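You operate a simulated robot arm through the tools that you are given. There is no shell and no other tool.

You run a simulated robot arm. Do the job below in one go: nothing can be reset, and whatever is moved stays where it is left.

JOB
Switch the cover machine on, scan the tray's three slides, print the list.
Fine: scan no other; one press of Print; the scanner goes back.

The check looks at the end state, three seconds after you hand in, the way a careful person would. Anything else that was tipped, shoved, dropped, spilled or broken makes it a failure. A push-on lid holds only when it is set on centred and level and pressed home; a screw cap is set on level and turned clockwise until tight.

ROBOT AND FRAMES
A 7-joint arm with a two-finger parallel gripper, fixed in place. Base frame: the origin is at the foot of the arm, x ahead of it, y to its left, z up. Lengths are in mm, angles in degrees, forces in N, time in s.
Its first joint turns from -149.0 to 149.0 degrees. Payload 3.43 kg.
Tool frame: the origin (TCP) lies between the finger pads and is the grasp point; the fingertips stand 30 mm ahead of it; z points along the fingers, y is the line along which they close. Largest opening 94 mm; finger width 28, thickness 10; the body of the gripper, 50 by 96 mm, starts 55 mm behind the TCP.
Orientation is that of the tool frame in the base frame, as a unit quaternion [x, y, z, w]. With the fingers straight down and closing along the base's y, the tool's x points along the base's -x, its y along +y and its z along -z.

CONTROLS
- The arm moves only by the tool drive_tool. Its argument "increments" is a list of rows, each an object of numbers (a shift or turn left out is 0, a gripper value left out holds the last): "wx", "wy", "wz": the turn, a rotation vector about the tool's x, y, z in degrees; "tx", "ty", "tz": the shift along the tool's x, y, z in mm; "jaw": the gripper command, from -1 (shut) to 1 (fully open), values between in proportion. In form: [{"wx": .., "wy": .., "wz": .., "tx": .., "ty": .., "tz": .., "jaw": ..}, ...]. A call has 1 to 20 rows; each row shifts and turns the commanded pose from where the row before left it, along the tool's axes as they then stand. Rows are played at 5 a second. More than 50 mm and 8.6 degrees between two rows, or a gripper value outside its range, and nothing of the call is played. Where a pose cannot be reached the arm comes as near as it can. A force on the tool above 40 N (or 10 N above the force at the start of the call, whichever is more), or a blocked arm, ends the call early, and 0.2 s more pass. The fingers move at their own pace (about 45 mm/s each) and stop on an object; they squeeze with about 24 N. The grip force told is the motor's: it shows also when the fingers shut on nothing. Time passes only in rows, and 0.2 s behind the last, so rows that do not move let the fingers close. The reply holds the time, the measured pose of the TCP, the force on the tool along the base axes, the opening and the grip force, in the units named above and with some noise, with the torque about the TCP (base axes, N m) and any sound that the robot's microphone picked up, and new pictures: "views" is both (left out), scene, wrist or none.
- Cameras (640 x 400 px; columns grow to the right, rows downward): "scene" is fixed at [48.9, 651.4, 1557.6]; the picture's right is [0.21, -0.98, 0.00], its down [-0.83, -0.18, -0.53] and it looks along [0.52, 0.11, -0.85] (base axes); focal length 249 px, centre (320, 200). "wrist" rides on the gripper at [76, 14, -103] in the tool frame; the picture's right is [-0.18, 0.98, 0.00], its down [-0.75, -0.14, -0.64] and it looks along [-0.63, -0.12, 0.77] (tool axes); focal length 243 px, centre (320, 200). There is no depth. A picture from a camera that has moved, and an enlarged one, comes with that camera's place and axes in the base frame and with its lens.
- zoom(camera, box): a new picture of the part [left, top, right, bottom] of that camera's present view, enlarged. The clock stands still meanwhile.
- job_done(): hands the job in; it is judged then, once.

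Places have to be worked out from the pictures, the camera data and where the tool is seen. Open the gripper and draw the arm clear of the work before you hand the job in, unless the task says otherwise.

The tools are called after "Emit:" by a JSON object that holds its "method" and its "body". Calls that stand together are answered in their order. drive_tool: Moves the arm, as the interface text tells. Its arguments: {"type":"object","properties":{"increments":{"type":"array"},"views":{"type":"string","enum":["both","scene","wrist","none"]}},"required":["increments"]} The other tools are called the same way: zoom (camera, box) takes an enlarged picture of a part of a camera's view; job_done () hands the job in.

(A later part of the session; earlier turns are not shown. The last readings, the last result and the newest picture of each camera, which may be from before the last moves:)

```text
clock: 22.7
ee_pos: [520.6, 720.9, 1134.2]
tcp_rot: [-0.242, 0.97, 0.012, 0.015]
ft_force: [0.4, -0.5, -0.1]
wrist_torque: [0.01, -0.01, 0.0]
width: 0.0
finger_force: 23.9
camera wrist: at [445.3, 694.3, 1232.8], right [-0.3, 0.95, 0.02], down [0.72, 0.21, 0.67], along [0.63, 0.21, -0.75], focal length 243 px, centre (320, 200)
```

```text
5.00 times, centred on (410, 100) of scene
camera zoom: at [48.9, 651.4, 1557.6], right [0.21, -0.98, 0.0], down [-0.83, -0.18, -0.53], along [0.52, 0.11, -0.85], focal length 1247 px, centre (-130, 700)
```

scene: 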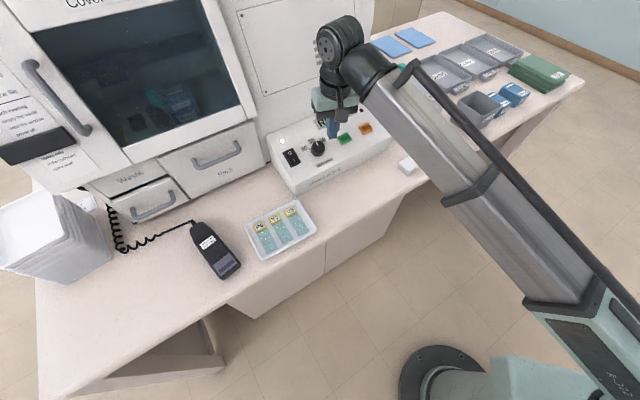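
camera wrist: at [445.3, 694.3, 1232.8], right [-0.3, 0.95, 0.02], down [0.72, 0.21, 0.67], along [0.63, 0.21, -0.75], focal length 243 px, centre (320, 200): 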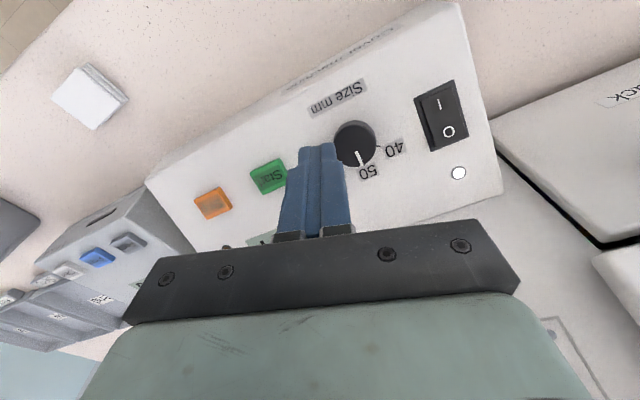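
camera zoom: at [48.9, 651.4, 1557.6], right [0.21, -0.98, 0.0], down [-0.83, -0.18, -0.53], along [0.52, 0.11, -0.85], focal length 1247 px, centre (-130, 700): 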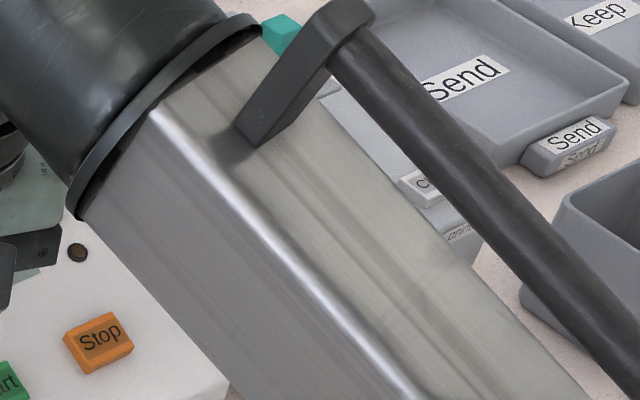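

The power lamp is lit, the display has come on and the printer shows LIST 0, so the machine is on. Now I open the gripper and travel at height to above the scanner.

Emit:
{"method": "drive_tool", "body": {"increments": [{"tx": 13, "ty": 24.2, "jaw": 1, "tz": -2}, {"tx": 13, "ty": 24.2, "tz": -2}, {"tx": 13, "ty": 24.2, "tz": -2}, {"tx": 13, "ty": 24.2, "tz": -2}, {"tx": 13, "ty": 24.2, "tz": -2}, {"tx": 13, "ty": 24.2}, {"tx": 13, "ty": 24.2}, {"tx": 13, "ty": 24.2}, {"tx": 13, "ty": 24.2}, {"tx": 13, "ty": 24.2}, {"tx": 13, "ty": 24.2}, {"tx": 13, "ty": 24.2}, {"tx": 13, "ty": 24.2}, {"tx": 13, "ty": 24.2}, {}, {}]}}

Emit:
{"method": "zoom", "body": {"camera": "scene", "box": [260, 90, 460, 190]}}

```text
clock: 26.1
ee_pos: [200.6, 935.8, 1142.4]
tcp_rot: [-0.242, 0.97, 0.012, 0.015]
ft_force: [0.4, 0.1, 0.8]
wrist_torque: [-0.03, -0.04, 0.02]
width: 93.9
finger_force: 0.0
camera wrist: at [124.8, 909.0, 1241.9], right [-0.3, 0.95, 0.02], down [0.72, 0.21, 0.67], along [0.63, 0.21, -0.75], focal length 243 px, centre (320, 200)
```

scene: 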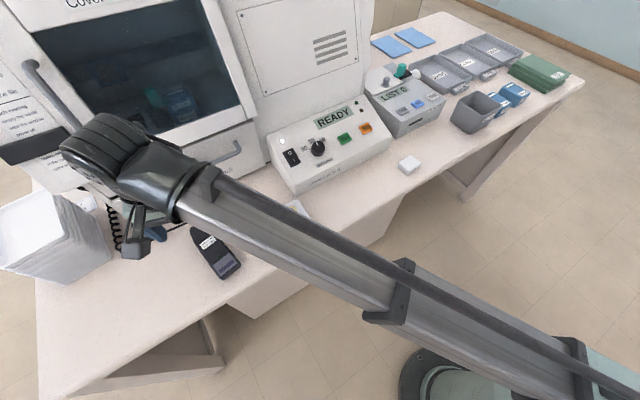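
wrist: 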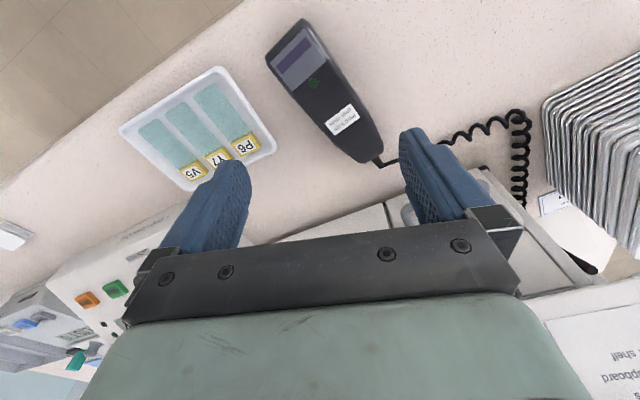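

```text
3.20 times, centred on (360, 140) of scene
camera zoom: at [48.9, 651.4, 1557.6], right [0.21, -0.98, 0.0], down [-0.83, -0.18, -0.53], along [0.52, 0.11, -0.85], focal length 798 px, centre (192, 392)
```

zoom: 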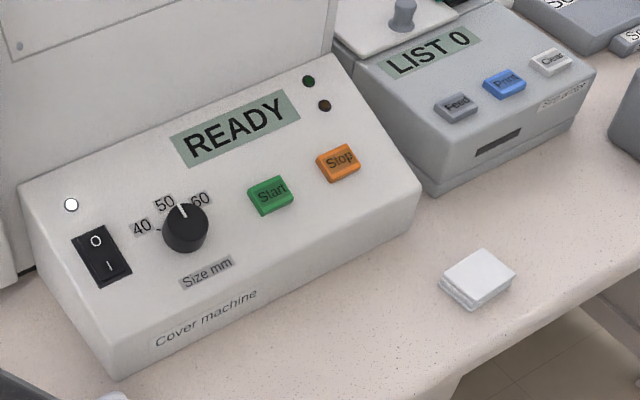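

The machine reads READY and the printer LIST 0, so the list counter will confirm scans. I zoom in on the scanner from above to get its exact place and heading.

Emit:
{"method": "zoom", "body": {"camera": "wrist", "box": [230, 0, 430, 180]}}

Emit:
{"method": "zoom", "body": {"camera": "wrist", "box": [100, 50, 290, 200]}}

Emit:
{"method": "zoom", "body": {"camera": "scene", "box": [100, 180, 260, 290]}}

```text
2.22 times, centred on (330, 90) of wrist
camera zoom: at [124.8, 909.0, 1241.9], right [-0.3, 0.95, 0.02], down [0.72, 0.21, 0.67], along [0.63, 0.21, -0.75], focal length 539 px, centre (298, 444)
```

zoom: 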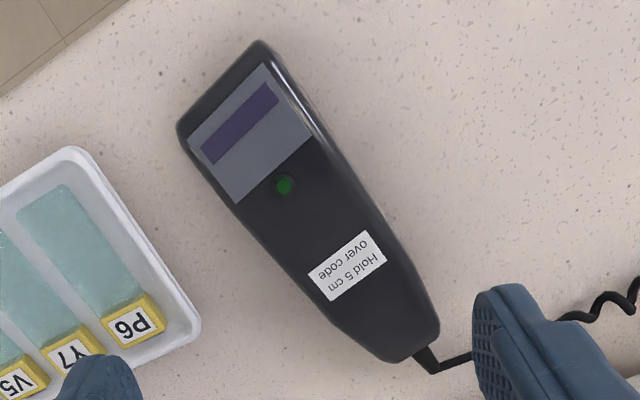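

```text
2.67 times, centred on (195, 125) of wrist
camera zoom: at [124.8, 909.0, 1241.9], right [-0.3, 0.95, 0.02], down [0.72, 0.21, 0.67], along [0.63, 0.21, -0.75], focal length 647 px, centre (653, 400)
```

zoom: 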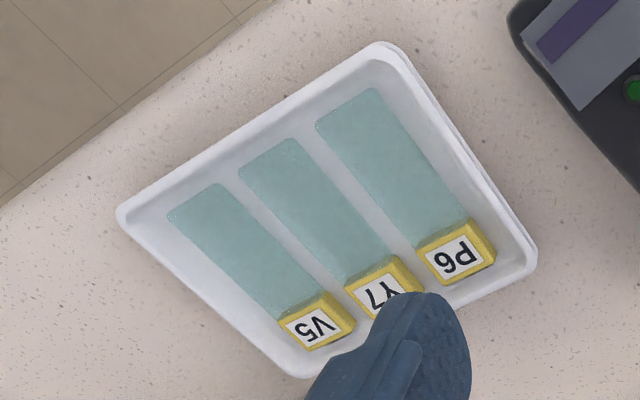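

```text
3.64 times, centred on (180, 235) of scene
camera zoom: at [48.9, 651.4, 1557.6], right [0.21, -0.98, 0.0], down [-0.83, -0.18, -0.53], along [0.52, 0.11, -0.85], focal length 907 px, centre (829, 73)
```

zoom: 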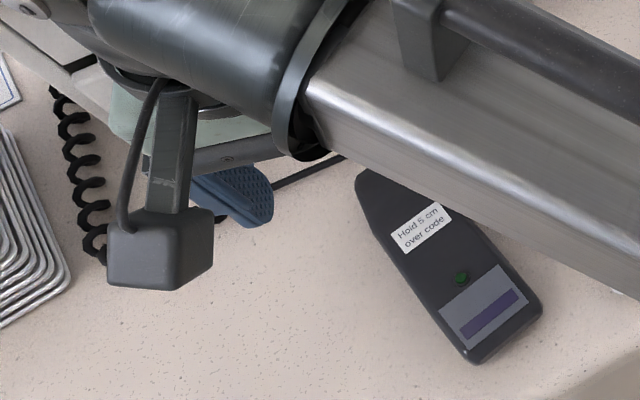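

The scanner top is at about z=981. Its label is at (223, 970), the LED at (195, 929) and the display at (177, 905), so it heads 234.5°. I level the tool, turn it to that heading, centre at (206, 946) and lower partway.

Emit:
{"method": "drive_tool", "body": {"increments": [{"wx": 0.9, "wy": 2.0, "jaw": 0.8}, {"wz": -6.6}, {"wz": -6.6}, {"wz": -6.6}, {"wz": -6.6}, {"tx": -11.4, "ty": 1.5}, {}, {"tz": 25}, {"tz": 25}, {"tz": 25}, {"tz": 25}, {}]}}

Emit:
{"method": "zoom", "body": {"camera": "wrist", "box": [190, 0, 450, 230]}}

```text
clock: 28.7
ee_pos: [205.6, 945.1, 1040.7]
tcp_rot: [-0.457, 0.89, 0.0, 0.0]
ft_force: [0.0, -0.4, -0.9]
wrist_torque: [-0.01, 0.03, -0.03]
width: 84.8
finger_force: 0.0
camera wrist: at [149.9, 890.9, 1143.6], right [-0.69, 0.72, 0.0], down [0.55, 0.53, 0.64], along [0.46, 0.44, -0.77], focal length 243 px, centre (320, 200)
```

scene: 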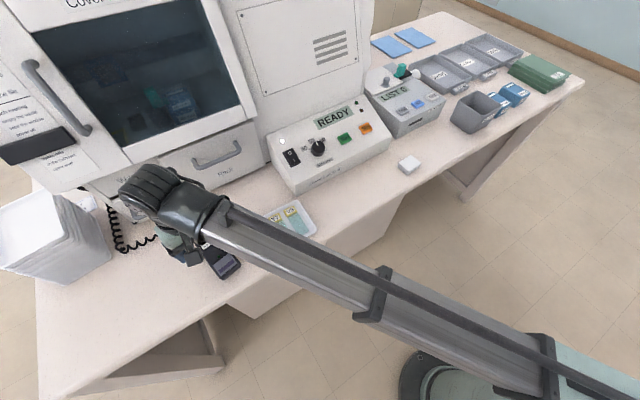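
wrist: 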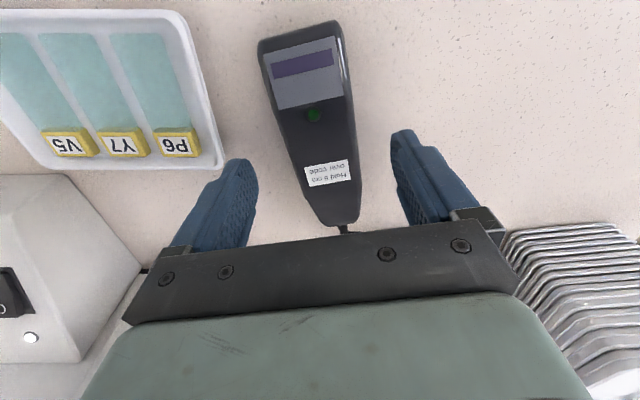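

```text
1.74 times, centred on (320, 115) of wrist
camera zoom: at [149.9, 890.9, 1143.6], right [-0.69, 0.72, 0.0], down [0.55, 0.53, 0.64], along [0.46, 0.44, -0.77], focal length 422 px, centre (320, 348)
```

zoom: 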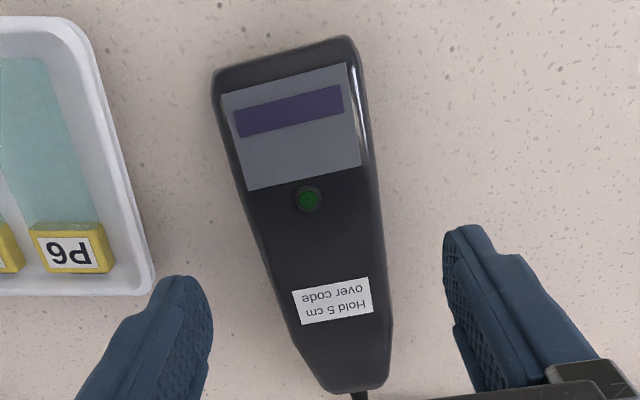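

The tool is well aligned, with the scanner axis about 2° further round. I fine-turn and lower until the tips are near z=956.

Emit:
{"method": "drive_tool", "body": {"increments": [{"wz": -2}, {"tz": 15}, {"tz": 15}, {"tz": 12}, {"tz": 4}, {"tz": 4}, {"tz": 2}, {"tz": 2}, {}]}}

Emit:
{"method": "zoom", "body": {"camera": "wrist", "box": [190, 0, 450, 230]}}

Emit:
{"method": "zoom", "body": {"camera": "scene", "box": [130, 190, 260, 290]}}

```text
clock: 30.7
ee_pos: [206.7, 944.9, 986.8]
tcp_rot: [-0.473, 0.881, 0.0, 0.0]
ft_force: [-0.1, 0.7, 0.5]
wrist_torque: [0.02, 0.02, 0.01]
width: 84.7
finger_force: 0.0
camera wrist: at [152.5, 888.9, 1090.3], right [-0.72, 0.7, 0.0], down [0.53, 0.55, 0.64], along [0.45, 0.46, -0.77], focal length 243 px, centre (320, 200)
```

scene: 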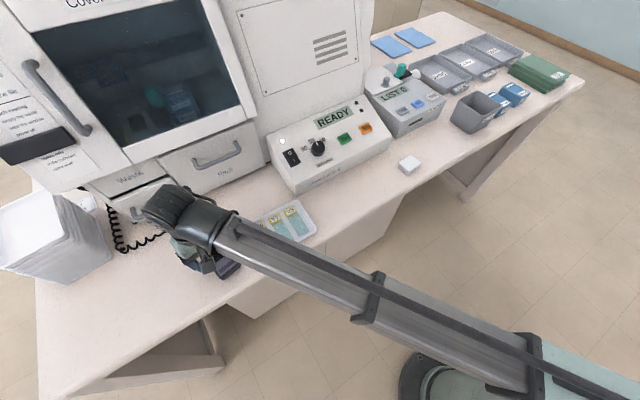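
wrist: 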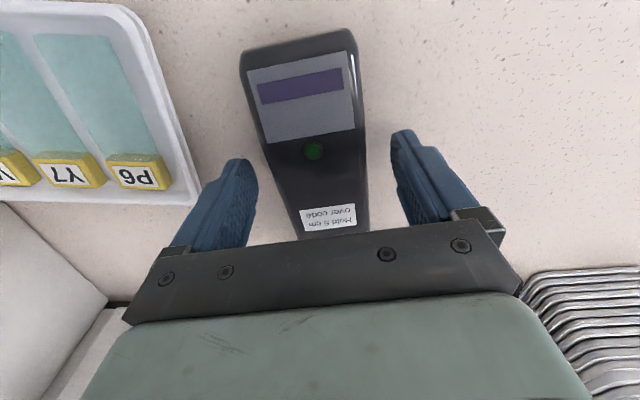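

```text
1.74 times, centred on (320, 115) of wrist
camera zoom: at [152.5, 888.9, 1090.3], right [-0.72, 0.7, 0.0], down [0.53, 0.55, 0.64], along [0.45, 0.46, -0.77], focal length 422 px, centre (320, 348)
```

zoom: 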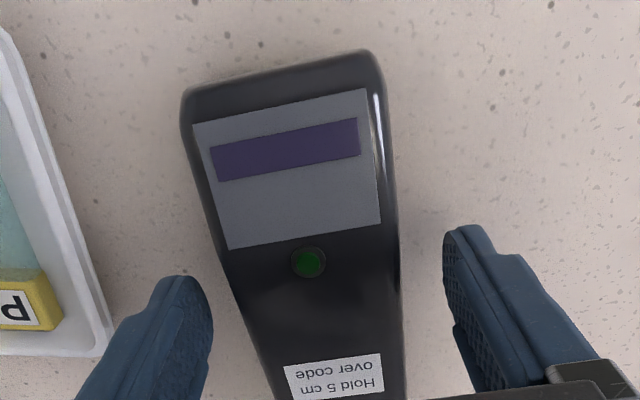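

```text
4.00 times, centred on (195, 240) of scene
camera zoom: at [48.9, 651.4, 1557.6], right [0.21, -0.98, 0.0], down [-0.83, -0.18, -0.53], along [0.52, 0.11, -0.85], focal length 997 px, centre (820, 40)
```

zoom: 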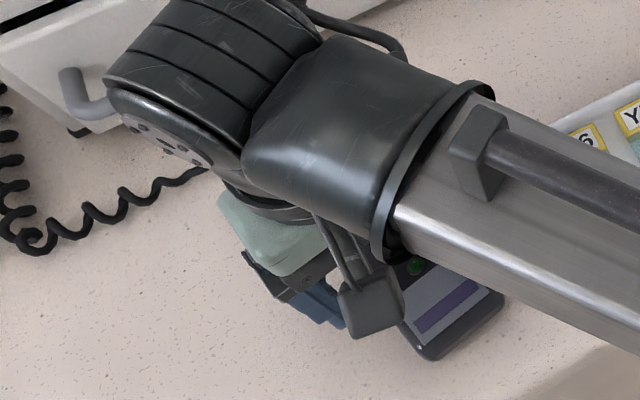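

The tips are at z≈957 astride the scanner and about centred. I close the grip.

Emit:
{"method": "drive_tool", "body": {"increments": [{"tz": 1, "jaw": 0.2}, {"jaw": -1}, {}, {}, {}, {}]}}

Emit:
{"method": "zoom", "body": {"camera": "wrist", "box": [190, 0, 450, 230]}}

```text
clock: 32.1
ee_pos: [206.0, 944.8, 988.1]
tcp_rot: [-0.472, 0.881, 0.0, 0.0]
ft_force: [0.4, -0.1, 1.1]
wrist_torque: [-0.01, -0.05, -0.01]
width: 57.1
finger_force: 23.7
camera wrist: at [152.6, 889.0, 1089.5], right [-0.72, 0.7, 0.0], down [0.53, 0.55, 0.64], along [0.45, 0.46, -0.77], focal length 243 px, centre (320, 200)
```

scene: 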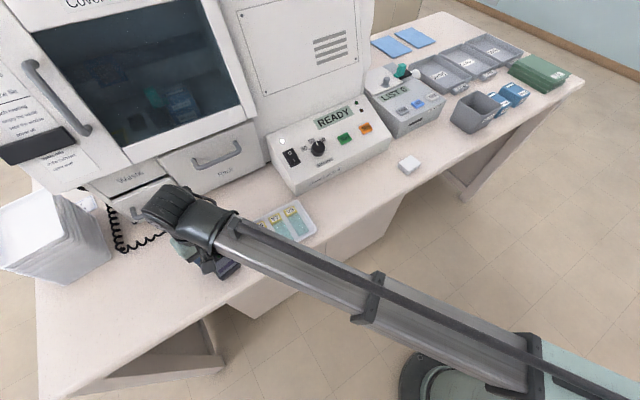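
wrist: 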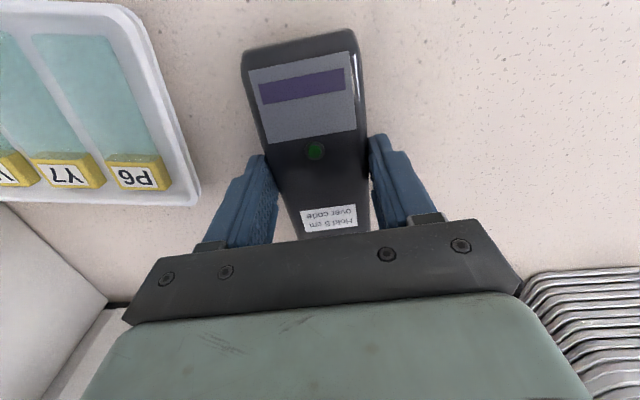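

```text
1.74 times, centred on (320, 115) of wrist
camera zoom: at [152.6, 889.0, 1089.5], right [-0.72, 0.7, 0.0], down [0.53, 0.55, 0.64], along [0.45, 0.46, -0.77], focal length 422 px, centre (320, 348)
```

zoom: 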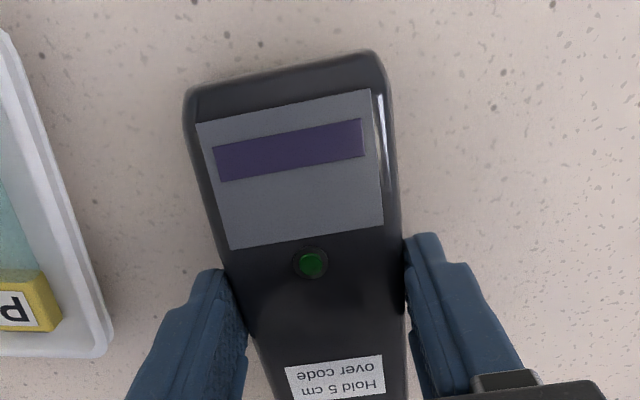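

The grip is firm at 57 mm with 23.7 N. I lift straight up gently and check for slip.

Emit:
{"method": "drive_tool", "body": {"increments": [{"tz": -3}, {"tz": -5}, {"tz": -8}, {"tz": -10}, {"tz": -10}, {"tz": -10}, {"tz": -10}, {}]}}

Emit:
{"method": "zoom", "body": {"camera": "wrist", "box": [190, 0, 450, 230]}}

Emit:
{"method": "zoom", "body": {"camera": "scene", "box": [130, 170, 330, 290]}}

```text
clock: 33.9
ee_pos: [205.4, 944.6, 1044.3]
tcp_rot: [-0.472, 0.881, 0.0, 0.0]
ft_force: [-0.2, -0.4, -1.6]
wrist_torque: [-0.07, 0.03, -0.04]
width: 57.3
finger_force: 24.1
camera wrist: at [152.6, 889.0, 1145.5], right [-0.72, 0.7, 0.0], down [0.53, 0.55, 0.64], along [0.45, 0.46, -0.77], focal length 243 px, centre (320, 200)
```

scene: 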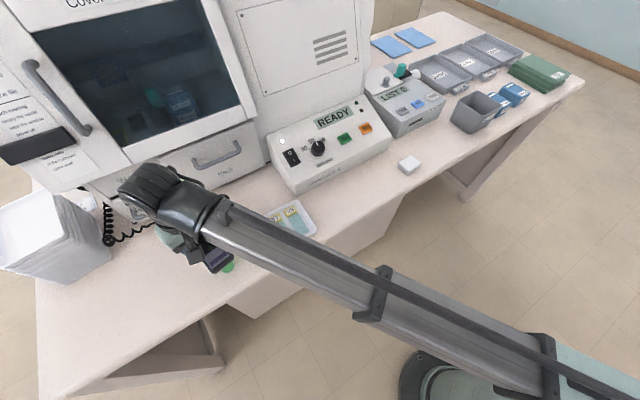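
wrist: 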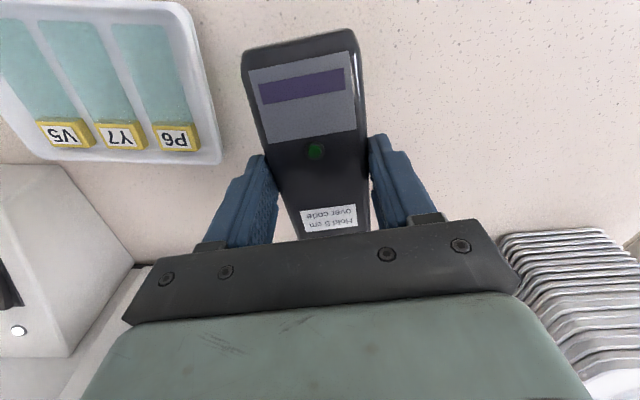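

```text
1.74 times, centred on (320, 115) of wrist
camera zoom: at [152.6, 889.0, 1145.5], right [-0.72, 0.7, 0.0], down [0.53, 0.55, 0.64], along [0.45, 0.46, -0.77], focal length 422 px, centre (320, 348)
```

zoom: 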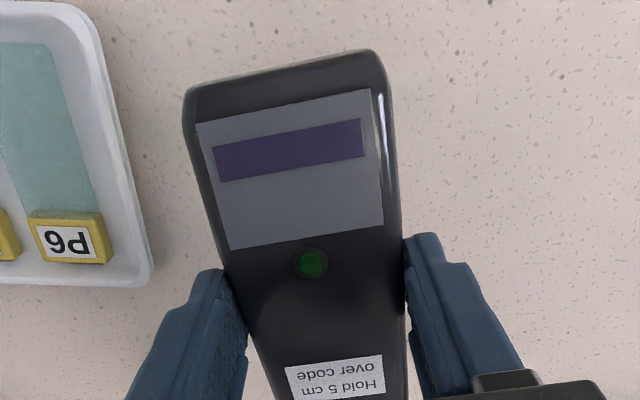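

```text
3.20 times, centred on (230, 230) of scene
camera zoom: at [48.9, 651.4, 1557.6], right [0.21, -0.98, 0.0], down [-0.83, -0.18, -0.53], along [0.52, 0.11, -0.85], focal length 798 px, centre (608, 104)
```

zoom: 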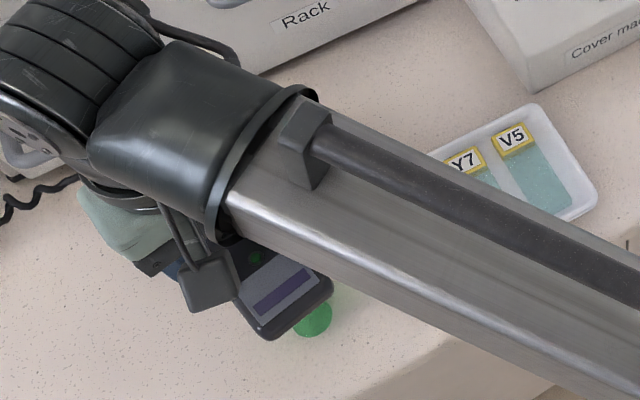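

The scanner is held level, and underneath it projects a green aiming spot on the bench roughly 40–45 mm ahead of the TCP. At this height its underside is about 50 mm above the slide labels. I line it up with the slides at 225° and approach P6, stopping short to check the spot.

Emit:
{"method": "drive_tool", "body": {"increments": [{"wz": 3.8}, {"wz": 3.8}, {"wz": 3.7}, {"tx": -7.2, "ty": -15}, {"tx": -7.2, "ty": -15}, {"tx": -7.2, "ty": -15}, {"tx": -7.2, "ty": -15}, {"tx": -7.2, "ty": -15}, {"tx": -7.2, "ty": -15}, {}]}}

Emit:
{"method": "zoom", "body": {"camera": "scene", "box": [180, 160, 340, 280]}}

Emit:
{"method": "zoom", "body": {"camera": "wrist", "box": [150, 0, 450, 230]}}

```text
clock: 36.1
ee_pos: [301.2, 913.2, 1042.6]
tcp_rot: [-0.383, 0.924, -0.001, 0.0]
ft_force: [0.2, 0.8, -2.7]
wrist_torque: [-0.04, -0.01, 0.01]
width: 56.9
finger_force: 23.7
camera wrist: at [237.4, 868.1, 1145.3], right [-0.57, 0.82, 0.0], down [0.63, 0.43, 0.64], along [0.53, 0.36, -0.77], focal length 243 px, centre (320, 200)
```

scene: 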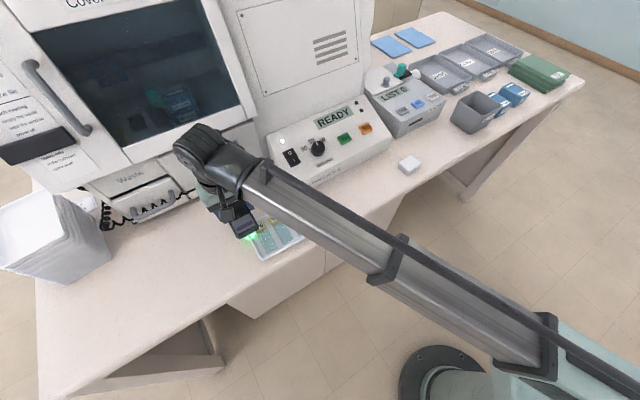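
wrist: 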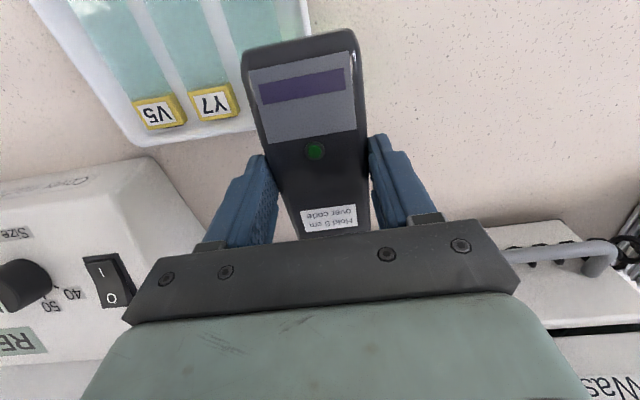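

```text
3.33 times, centred on (260, 220) of scene
camera zoom: at [48.9, 651.4, 1557.6], right [0.21, -0.98, 0.0], down [-0.83, -0.18, -0.53], along [0.52, 0.11, -0.85], focal length 831 px, centre (520, 133)
```

zoom: 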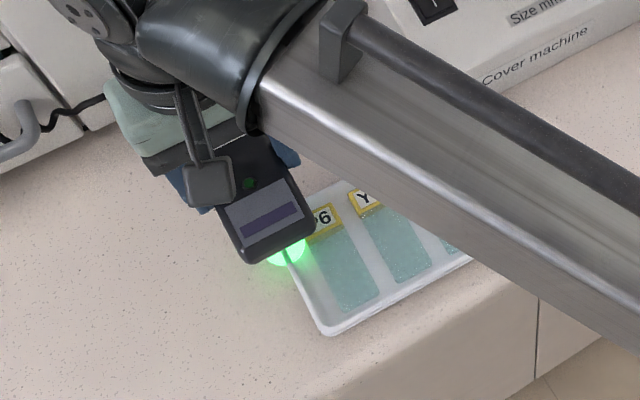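

```text
1.74 times, centred on (300, 115) of wrist
camera zoom: at [237.4, 868.1, 1145.3], right [-0.57, 0.82, 0.0], down [0.63, 0.43, 0.64], along [0.53, 0.36, -0.77], focal length 422 px, centre (355, 348)
```

zoom: 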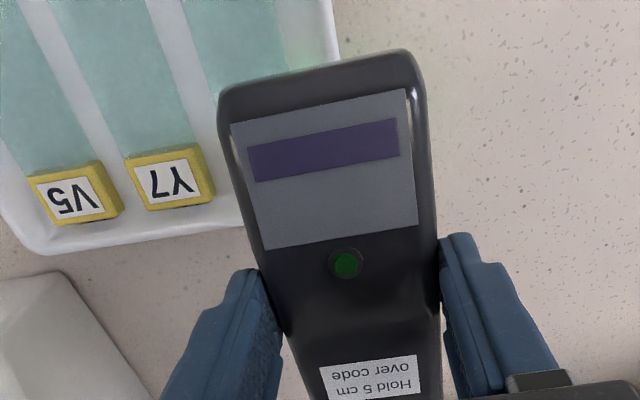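

The spot is about 36 mm ahead of the TCP, so I advance about 32 mm to place it on P6's label and pause.

Emit:
{"method": "drive_tool", "body": {"increments": [{"tx": -1.8, "ty": -8}, {"tx": -1.8, "ty": -8}, {"tx": -1.8, "ty": -8}, {"tx": -1.8, "ty": -7.5}, {}, {}, {}]}}

Emit:
{"method": "zoom", "body": {"camera": "scene", "box": [180, 160, 340, 280]}}

Emit:
{"method": "zoom", "body": {"camera": "scene", "box": [300, 60, 460, 160]}}

```text
clock: 37.7
ee_pos: [328.0, 894.3, 1041.9]
tcp_rot: [-0.384, 0.923, 0.0, 0.0]
ft_force: [-0.9, 0.4, -2.8]
wrist_torque: [-0.04, 0.03, 0.0]
width: 57.0
finger_force: 24.0
camera wrist: at [264.5, 850.3, 1145.0], right [-0.57, 0.82, 0.0], down [0.63, 0.43, 0.64], along [0.53, 0.36, -0.77], focal length 243 px, centre (320, 200)
```

scene: 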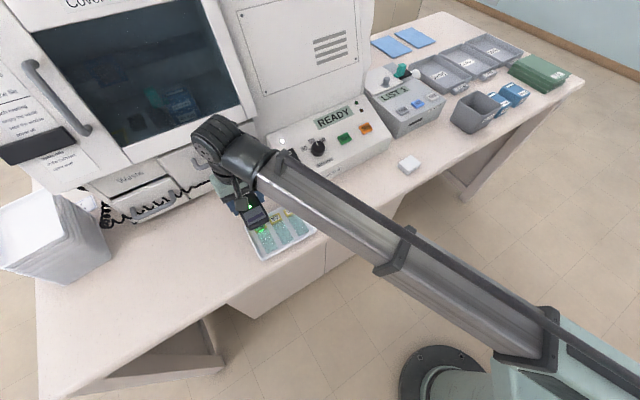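
wrist: 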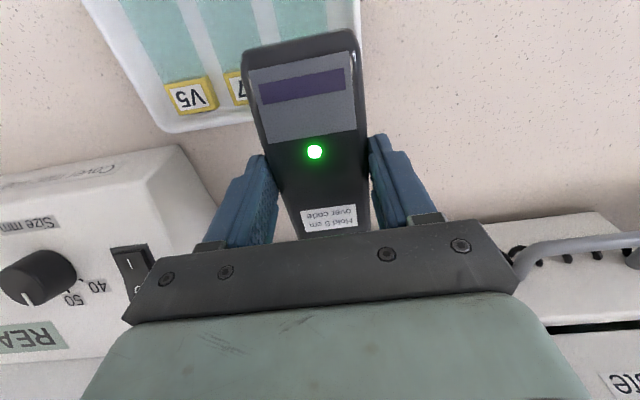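

```text
3.33 times, centred on (260, 220) of scene
camera zoom: at [48.9, 651.4, 1557.6], right [0.21, -0.98, 0.0], down [-0.83, -0.18, -0.53], along [0.52, 0.11, -0.85], focal length 831 px, centre (520, 133)
```

zoom: 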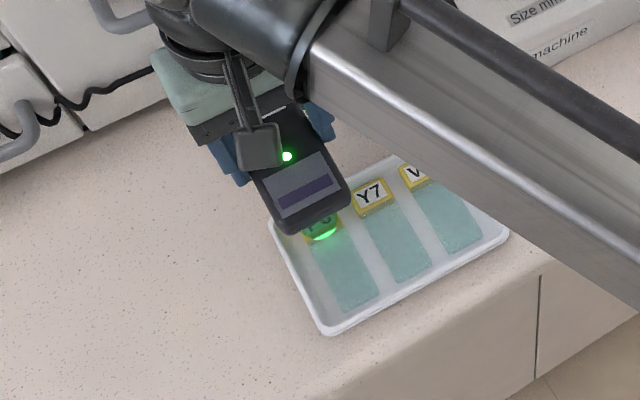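

```text
4.00 times, centred on (380, 110) of scene
camera zoom: at [48.9, 651.4, 1557.6], right [0.21, -0.98, 0.0], down [-0.83, -0.18, -0.53], along [0.52, 0.11, -0.85], focal length 997 px, centre (80, 560)
```

zoom: 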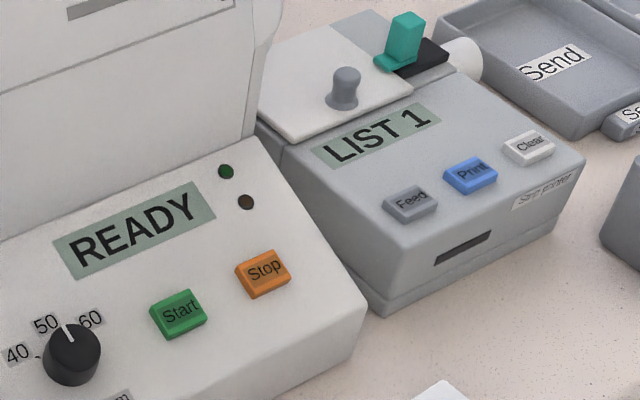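

It scanned: the LED lit and the list reads LIST 1. Y7 is 46.5 mm along the row, so I move there and pause.

Emit:
{"method": "drive_tool", "body": {"increments": [{"ty": -9.3}, {"ty": -9.3}, {"ty": -9.3}, {"ty": -9.3}, {"ty": -9.3}, {}, {}, {}]}}

Emit:
{"method": "zoom", "body": {"camera": "scene", "box": [180, 160, 340, 280]}}

Emit:
{"method": "zoom", "body": {"camera": "scene", "box": [300, 60, 460, 160]}}

```text
clock: 39.5
ee_pos: [359.9, 862.2, 1042.5]
tcp_rot: [-0.383, 0.924, 0.0, 0.0]
ft_force: [1.3, -0.5, -1.9]
wrist_torque: [0.0, 0.02, 0.0]
width: 57.0
finger_force: 24.3
camera wrist: at [297.3, 817.9, 1145.3], right [-0.57, 0.82, 0.0], down [0.63, 0.43, 0.64], along [0.53, 0.36, -0.77], focal length 243 px, centre (320, 200)
```

scene: 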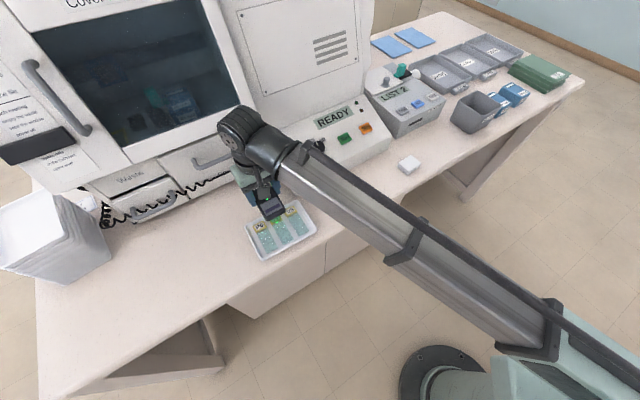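
wrist: 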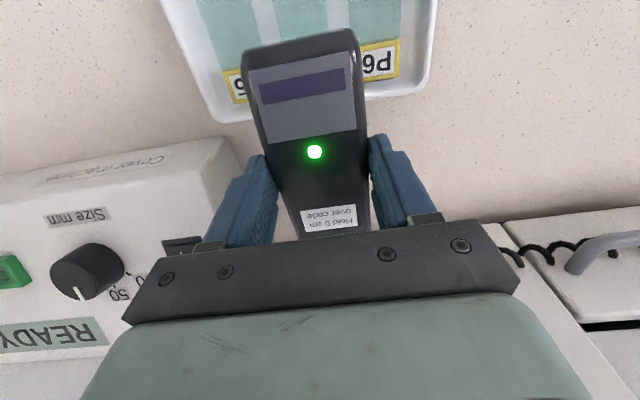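

```text
3.33 times, centred on (260, 220) of scene
camera zoom: at [48.9, 651.4, 1557.6], right [0.21, -0.98, 0.0], down [-0.83, -0.18, -0.53], along [0.52, 0.11, -0.85], focal length 831 px, centre (520, 133)
```

zoom: 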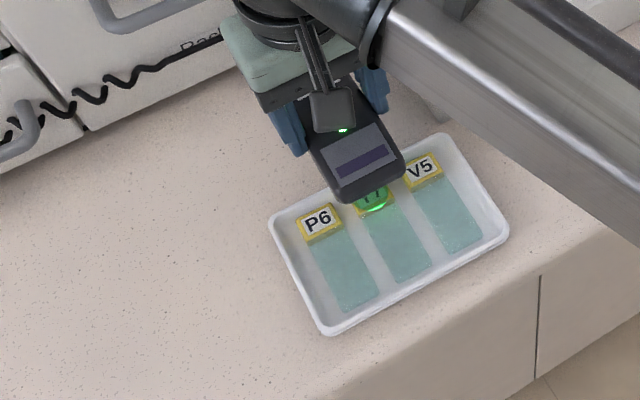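

```text
4.00 times, centred on (380, 110) of scene
camera zoom: at [48.9, 651.4, 1557.6], right [0.21, -0.98, 0.0], down [-0.83, -0.18, -0.53], along [0.52, 0.11, -0.85], focal length 997 px, centre (80, 560)
```

zoom: 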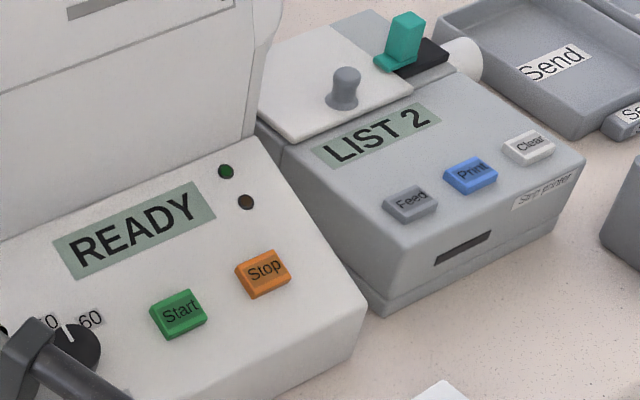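

LIST 2. The next move brings the right finger close to the control box's left side, so I measure that clearance before continuing to V5.

Emit:
{"method": "zoom", "body": {"camera": "wrist", "box": [0, 100, 280, 300]}}

Emit:
{"method": "zoom", "body": {"camera": "scene", "box": [230, 140, 340, 220]}}

Emit:
{"method": "zoom", "body": {"camera": "scene", "box": [80, 150, 290, 260]}}

```text
2.00 times, centred on (140, 200) of wrist
camera zoom: at [297.3, 817.9, 1145.3], right [-0.57, 0.82, 0.0], down [0.63, 0.43, 0.64], along [0.53, 0.36, -0.77], focal length 485 px, centre (680, 200)
```

zoom: 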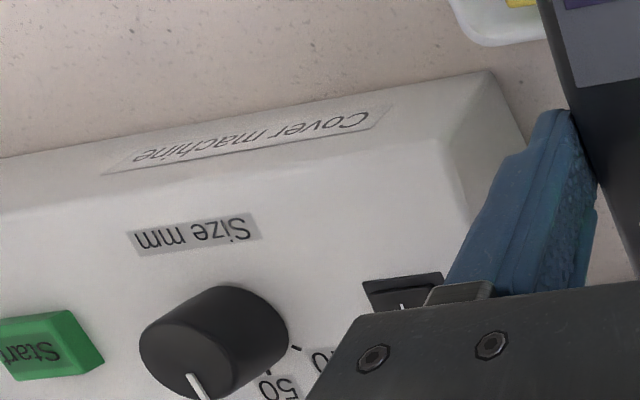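

```text
5.00 times, centred on (285, 180) of scene
camera zoom: at [48.9, 651.4, 1557.6], right [0.21, -0.98, 0.0], down [-0.83, -0.18, -0.53], along [0.52, 0.11, -0.85], focal length 1247 px, centre (495, 300)
```

zoom: 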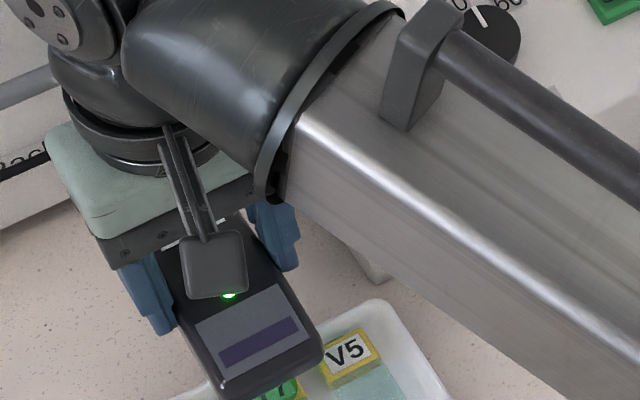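

```text
3.05 times, centred on (185, 205) of scene
camera zoom: at [48.9, 651.4, 1557.6], right [0.21, -0.98, 0.0], down [-0.83, -0.18, -0.53], along [0.52, 0.11, -0.85], focal length 760 px, centre (731, 185)
```

zoom: 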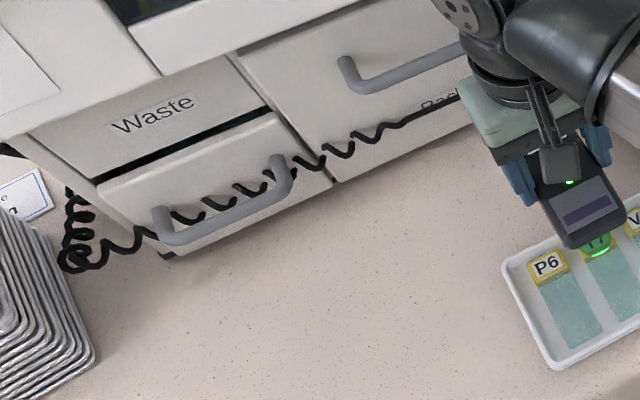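

The box's front-left top corner is at (417, 802, 1007), which would be tight. For V5 I raise 6 mm to keep about 50 mm range, turn 4° away from the box, and stop with the spot just short of the label's centre.

Emit:
{"method": "drive_tool", "body": {"increments": [{"tz": -6, "wz": -4}, {"ty": -8}, {"ty": -8}, {"ty": -8}, {"ty": -8}, {"ty": -6.7}, {}, {}, {}]}}

Emit:
{"method": "zoom", "body": {"camera": "scene", "box": [180, 160, 340, 280]}}

Emit:
{"method": "zoom", "body": {"camera": "scene", "box": [300, 60, 460, 160]}}

```text
clock: 41.5
ee_pos: [389.9, 837.2, 1049.0]
tcp_rot: [-0.415, 0.91, 0.0, 0.0]
ft_force: [0.4, 0.3, -2.1]
wrist_torque: [-0.04, 0.04, 0.0]
width: 57.2
finger_force: 23.9
camera wrist: at [330.1, 788.2, 1151.6], right [-0.62, 0.78, 0.0], down [0.6, 0.48, 0.64], along [0.5, 0.4, -0.77], focal length 243 px, centre (320, 200)
```

scene: 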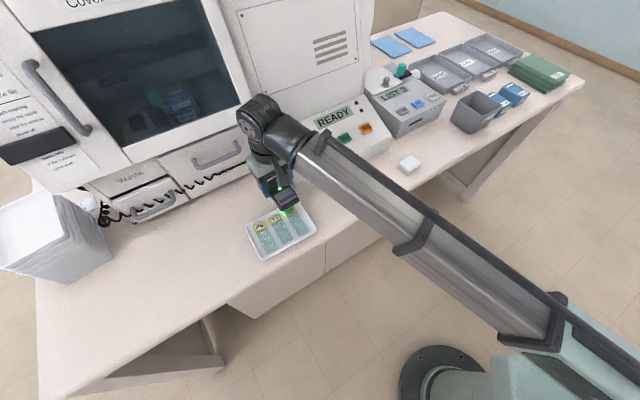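
wrist: 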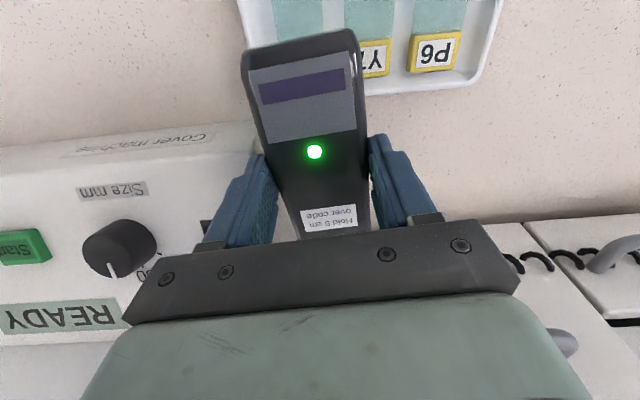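

```text
3.33 times, centred on (260, 220) of scene
camera zoom: at [48.9, 651.4, 1557.6], right [0.21, -0.98, 0.0], down [-0.83, -0.18, -0.53], along [0.52, 0.11, -0.85], focal length 831 px, centre (520, 133)
```

zoom: 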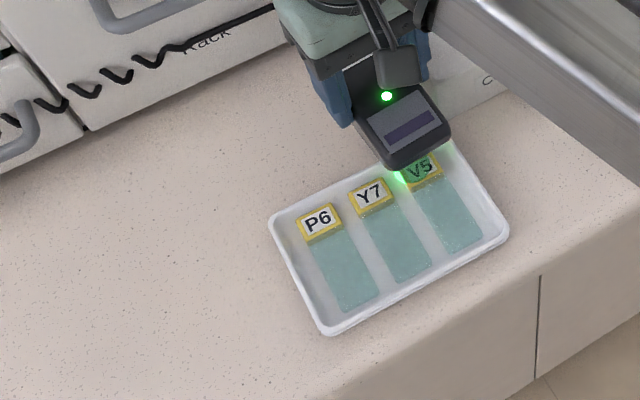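

```text
4.00 times, centred on (380, 110) of scene
camera zoom: at [48.9, 651.4, 1557.6], right [0.21, -0.98, 0.0], down [-0.83, -0.18, -0.53], along [0.52, 0.11, -0.85], focal length 997 px, centre (80, 560)
```

zoom: 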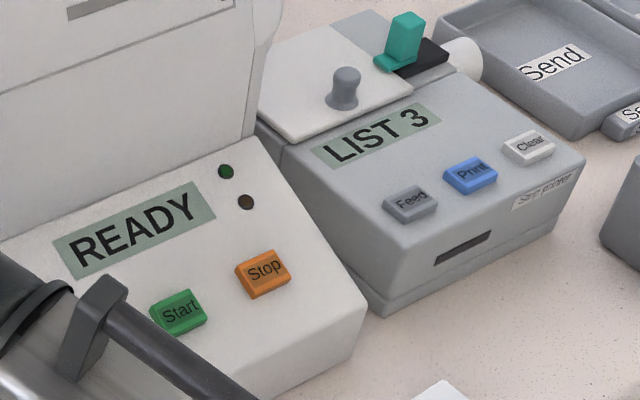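

LIST 3: all three are read. I raise the scanner straight up well out of reading range, then carry it back over its home spot.

Emit:
{"method": "drive_tool", "body": {"increments": [{"tz": -20}, {"tz": -25}, {"tz": -25}, {"tz": -20}, {"tx": 3.94, "ty": 20.94}, {"tx": 3.94, "ty": 20.94}, {"tx": 3.94, "ty": 20.94}, {"tx": 3.94, "ty": 20.94}, {"tx": 3.94, "ty": 20.94}, {"tx": 3.94, "ty": 20.94}, {"tx": 3.94, "ty": 20.94}, {"tx": 3.94, "ty": 20.94}, {"tx": 3.94, "ty": 20.94}, {"tx": 3.94, "ty": 20.94}, {"wz": -3.65}, {"wz": -3.65}, {}, {}]}}

Emit:
{"method": "zoom", "body": {"camera": "scene", "box": [300, 60, 460, 160]}}

Emit:
{"method": "zoom", "body": {"camera": "scene", "box": [80, 160, 330, 290]}}

```text
clock: 45.3
ee_pos: [206.6, 945.0, 1139.0]
tcp_rot: [-0.472, 0.881, 0.0, -0.001]
ft_force: [0.1, -0.6, -2.0]
wrist_torque: [-0.03, 0.01, 0.01]
width: 57.0
finger_force: 23.9
camera wrist: at [153.0, 888.2, 1241.6], right [-0.72, 0.7, 0.0], down [0.53, 0.55, 0.64], along [0.45, 0.46, -0.77], focal length 243 px, centre (320, 200)
```

scene: 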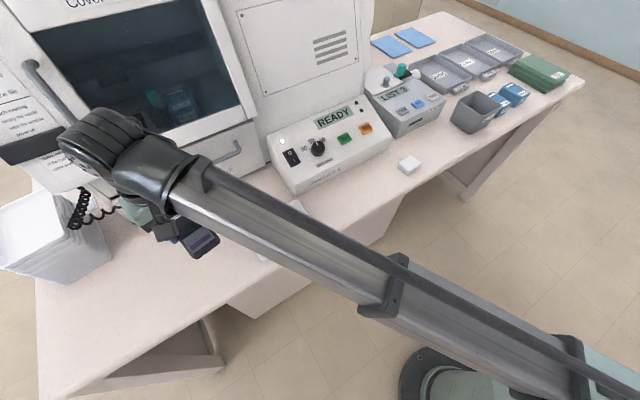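
wrist: 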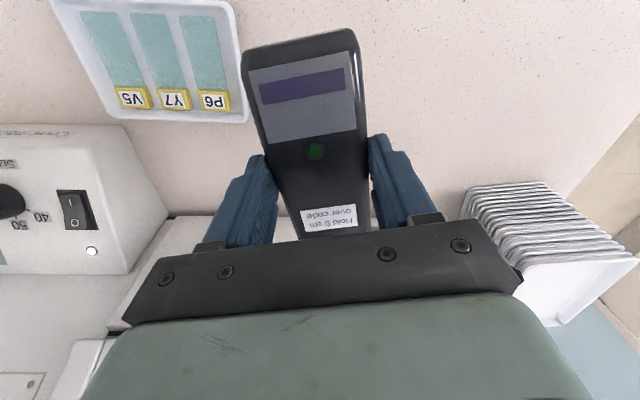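

```text
4.00 times, centred on (380, 110) of scene
camera zoom: at [48.9, 651.4, 1557.6], right [0.21, -0.98, 0.0], down [-0.83, -0.18, -0.53], along [0.52, 0.11, -0.85], focal length 997 px, centre (80, 560)
```

zoom: 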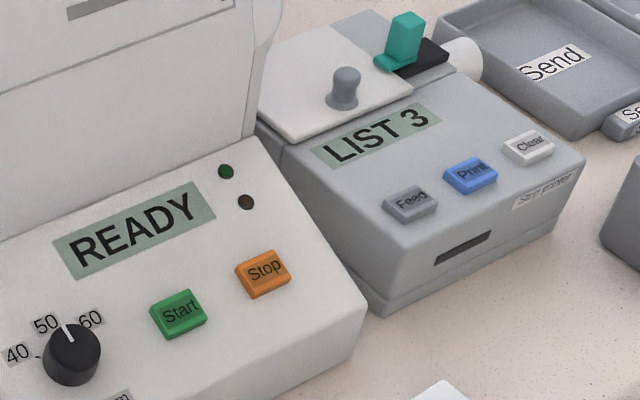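

```text
2.56 times, centred on (205, 225) of scene
camera zoom: at [48.9, 651.4, 1557.6], right [0.21, -0.98, 0.0], down [-0.83, -0.18, -0.53], along [0.52, 0.11, -0.85], focal length 638 px, centre (614, 136)
```

zoom: 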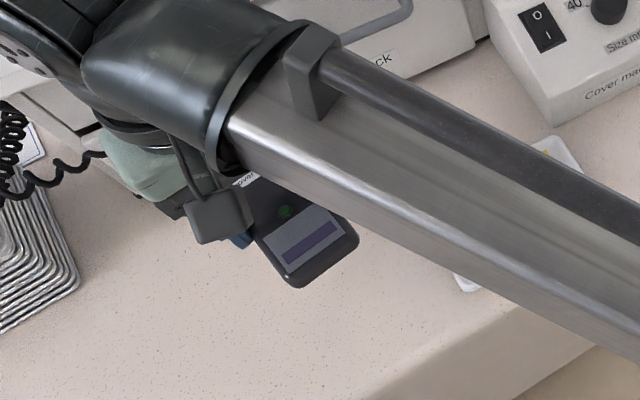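

The list is still 3 and the scanner is held over its home at the original heading. I lower it to just above the bench, then touch down in small steps.

Emit:
{"method": "drive_tool", "body": {"increments": [{"tz": 25}, {"tz": 25}, {"tz": 25}, {"tz": 25}, {"tz": 25}, {"tz": 15}, {"tz": 5}, {"tz": 2}, {}], "views": "wrist"}}

```text
clock: 47.3
ee_pos: [205.4, 945.1, 992.1]
tcp_rot: [-0.473, 0.881, -0.001, 0.0]
ft_force: [0.1, -0.3, -1.5]
wrist_torque: [-0.05, 0.03, 0.02]
width: 56.9
finger_force: 23.7
camera wrist: at [152.8, 888.2, 1094.2], right [-0.72, 0.7, 0.0], down [0.53, 0.55, 0.64], along [0.45, 0.46, -0.77], focal length 243 px, centre (320, 200)
```

wrist: 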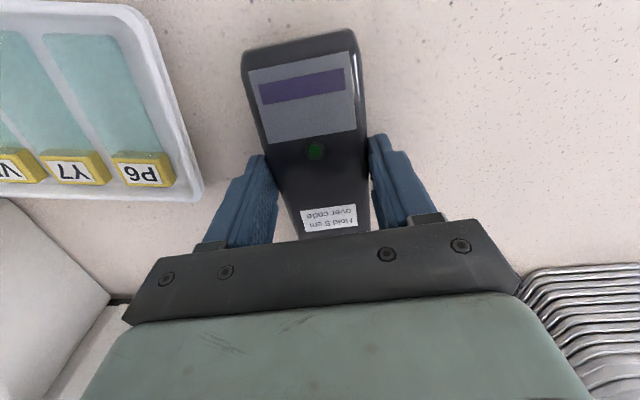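

I'm about 4–5 mm above resting height and continue in 1 mm steps, watching the force.

Emit:
{"method": "drive_tool", "body": {"increments": [{"tz": 1.5}, {"tz": 1}, {"tz": 1}, {"tz": 0.7}, {}], "views": "none"}}

```text
clock: 48.5
ee_pos: [207.2, 944.3, 987.2]
tcp_rot: [-0.473, 0.881, 0.001, 0.0]
ft_force: [0.2, 0.7, -2.3]
wrist_torque: [-0.05, 0.04, -0.02]
width: 57.0
finger_force: 24.0
```

The scanner's weight is still carried at −2 N. I go on down in half-millimetre steps.

Emit:
{"method": "drive_tool", "body": {"increments": [{"tz": 0.6}, {"tz": 0.6}, {}], "views": "none"}}

```text
clock: 49.3
ee_pos: [206.3, 944.3, 987.0]
tcp_rot: [-0.473, 0.881, 0.001, 0.0]
ft_force: [-0.7, -0.2, 6.8]
wrist_torque: [0.33, -0.22, 0.01]
width: 57.1
finger_force: 24.1
```

The force has turned to +6.8 N, so the scanner is on the bench. I ease back 0.5 mm, release by opening, and then look.

Emit:
{"method": "drive_tool", "body": {"increments": [{"tz": -0.5}, {"jaw": 0.4}, {"jaw": 0.7}, {"jaw": 0.8}, {}]}}

Emit:
{"method": "zoom", "body": {"camera": "wrist", "box": [190, 0, 450, 230]}}

```text
clock: 50.5
ee_pos: [207.0, 944.7, 985.9]
tcp_rot: [-0.472, 0.881, 0.0, 0.0]
ft_force: [0.6, 0.5, -0.5]
wrist_torque: [-0.02, -0.01, 0.0]
width: 84.7
finger_force: 0.1
camera wrist: at [153.1, 888.1, 1089.5], right [-0.72, 0.7, 0.0], down [0.53, 0.55, 0.64], along [0.45, 0.46, -0.77], focal length 243 px, centre (320, 200)
```

scene: 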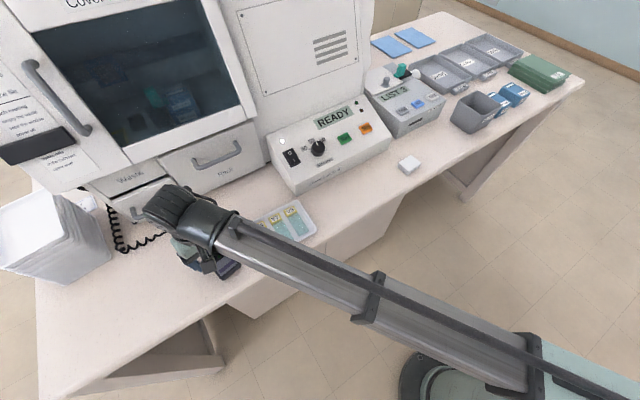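
wrist: 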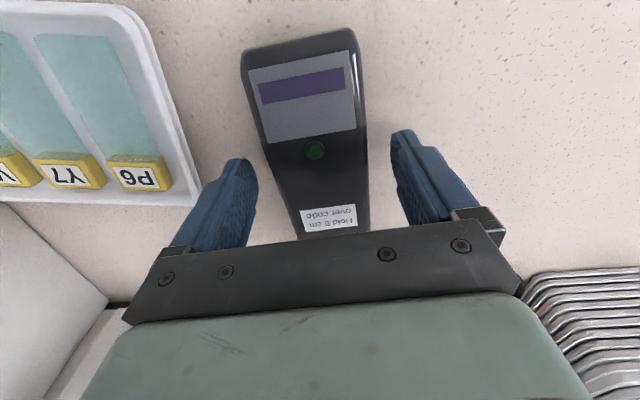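

```text
1.74 times, centred on (320, 115) of wrist
camera zoom: at [153.1, 888.1, 1089.5], right [-0.72, 0.7, 0.0], down [0.53, 0.55, 0.64], along [0.45, 0.46, -0.77], focal length 422 px, centre (320, 348)
```

zoom: 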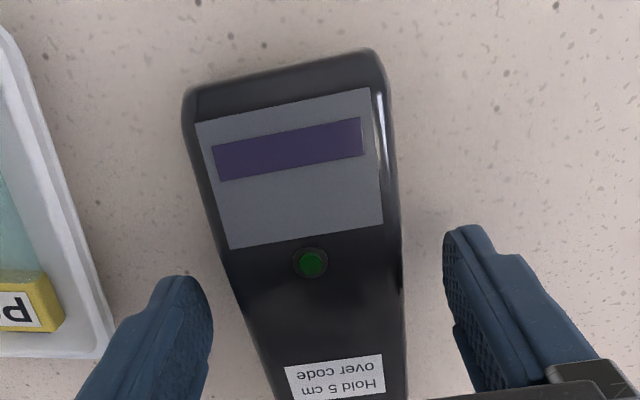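

The scanner sits exactly as it was. I rise clear, turn the wrist away from the forearm, and close the fingers for the Print press.

Emit:
{"method": "drive_tool", "body": {"increments": [{"tz": -8}, {"tz": -15}, {"tz": -25}, {"tz": -30}, {"tz": -30}, {"tz": -30}, {"tz": -17}, {"wz": 7.7}, {"wz": 7.7}, {"wz": 7.7}, {"wz": 7.7}, {"wz": 7.7}, {"wz": 7.7}, {"jaw": -1}, {}]}}

Emit:
{"method": "zoom", "body": {"camera": "wrist", "box": [190, 0, 450, 230]}}

```text
clock: 53.7
ee_pos: [206.6, 944.2, 1142.7]
tcp_rot: [-0.088, 0.996, -0.001, 0.0]
ft_force: [-0.5, 0.5, 0.5]
wrist_torque: [0.03, 0.01, -0.01]
width: 32.0
finger_force: 0.1
camera wrist: at [129.4, 944.3, 1244.8], right [0.01, 1.0, 0.0], down [0.77, -0.01, 0.64], along [0.64, -0.01, -0.77], focal length 243 px, centre (320, 200)
```

scene: 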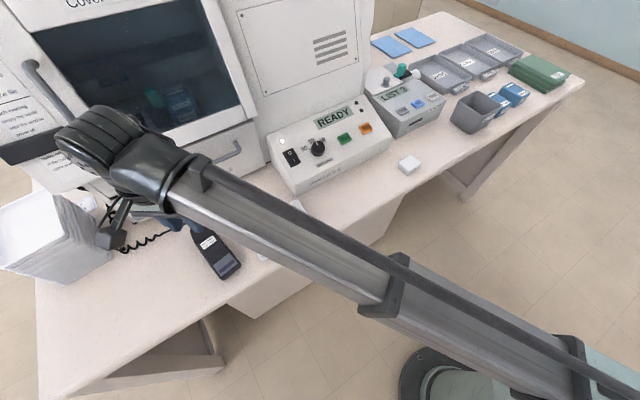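
wrist: 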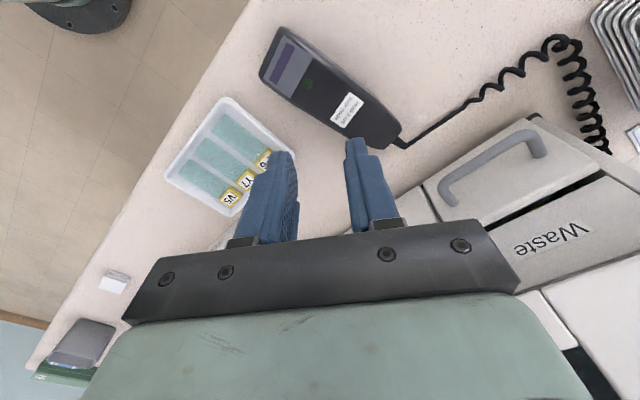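

```text
1.74 times, centred on (320, 115) of wrist
camera zoom: at [129.4, 944.3, 1244.8], right [0.01, 1.0, 0.0], down [0.77, -0.01, 0.64], along [0.64, -0.01, -0.77], focal length 422 px, centre (320, 348)
```

zoom: 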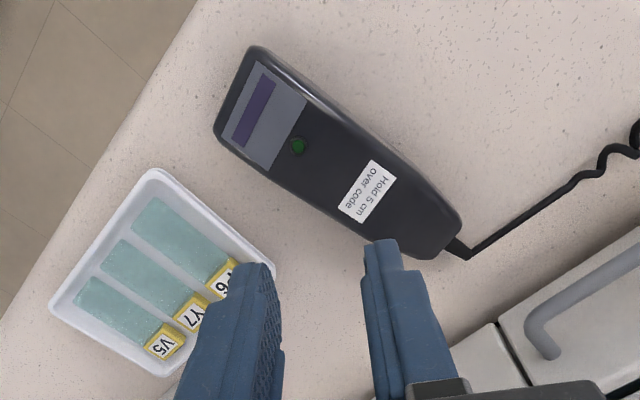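

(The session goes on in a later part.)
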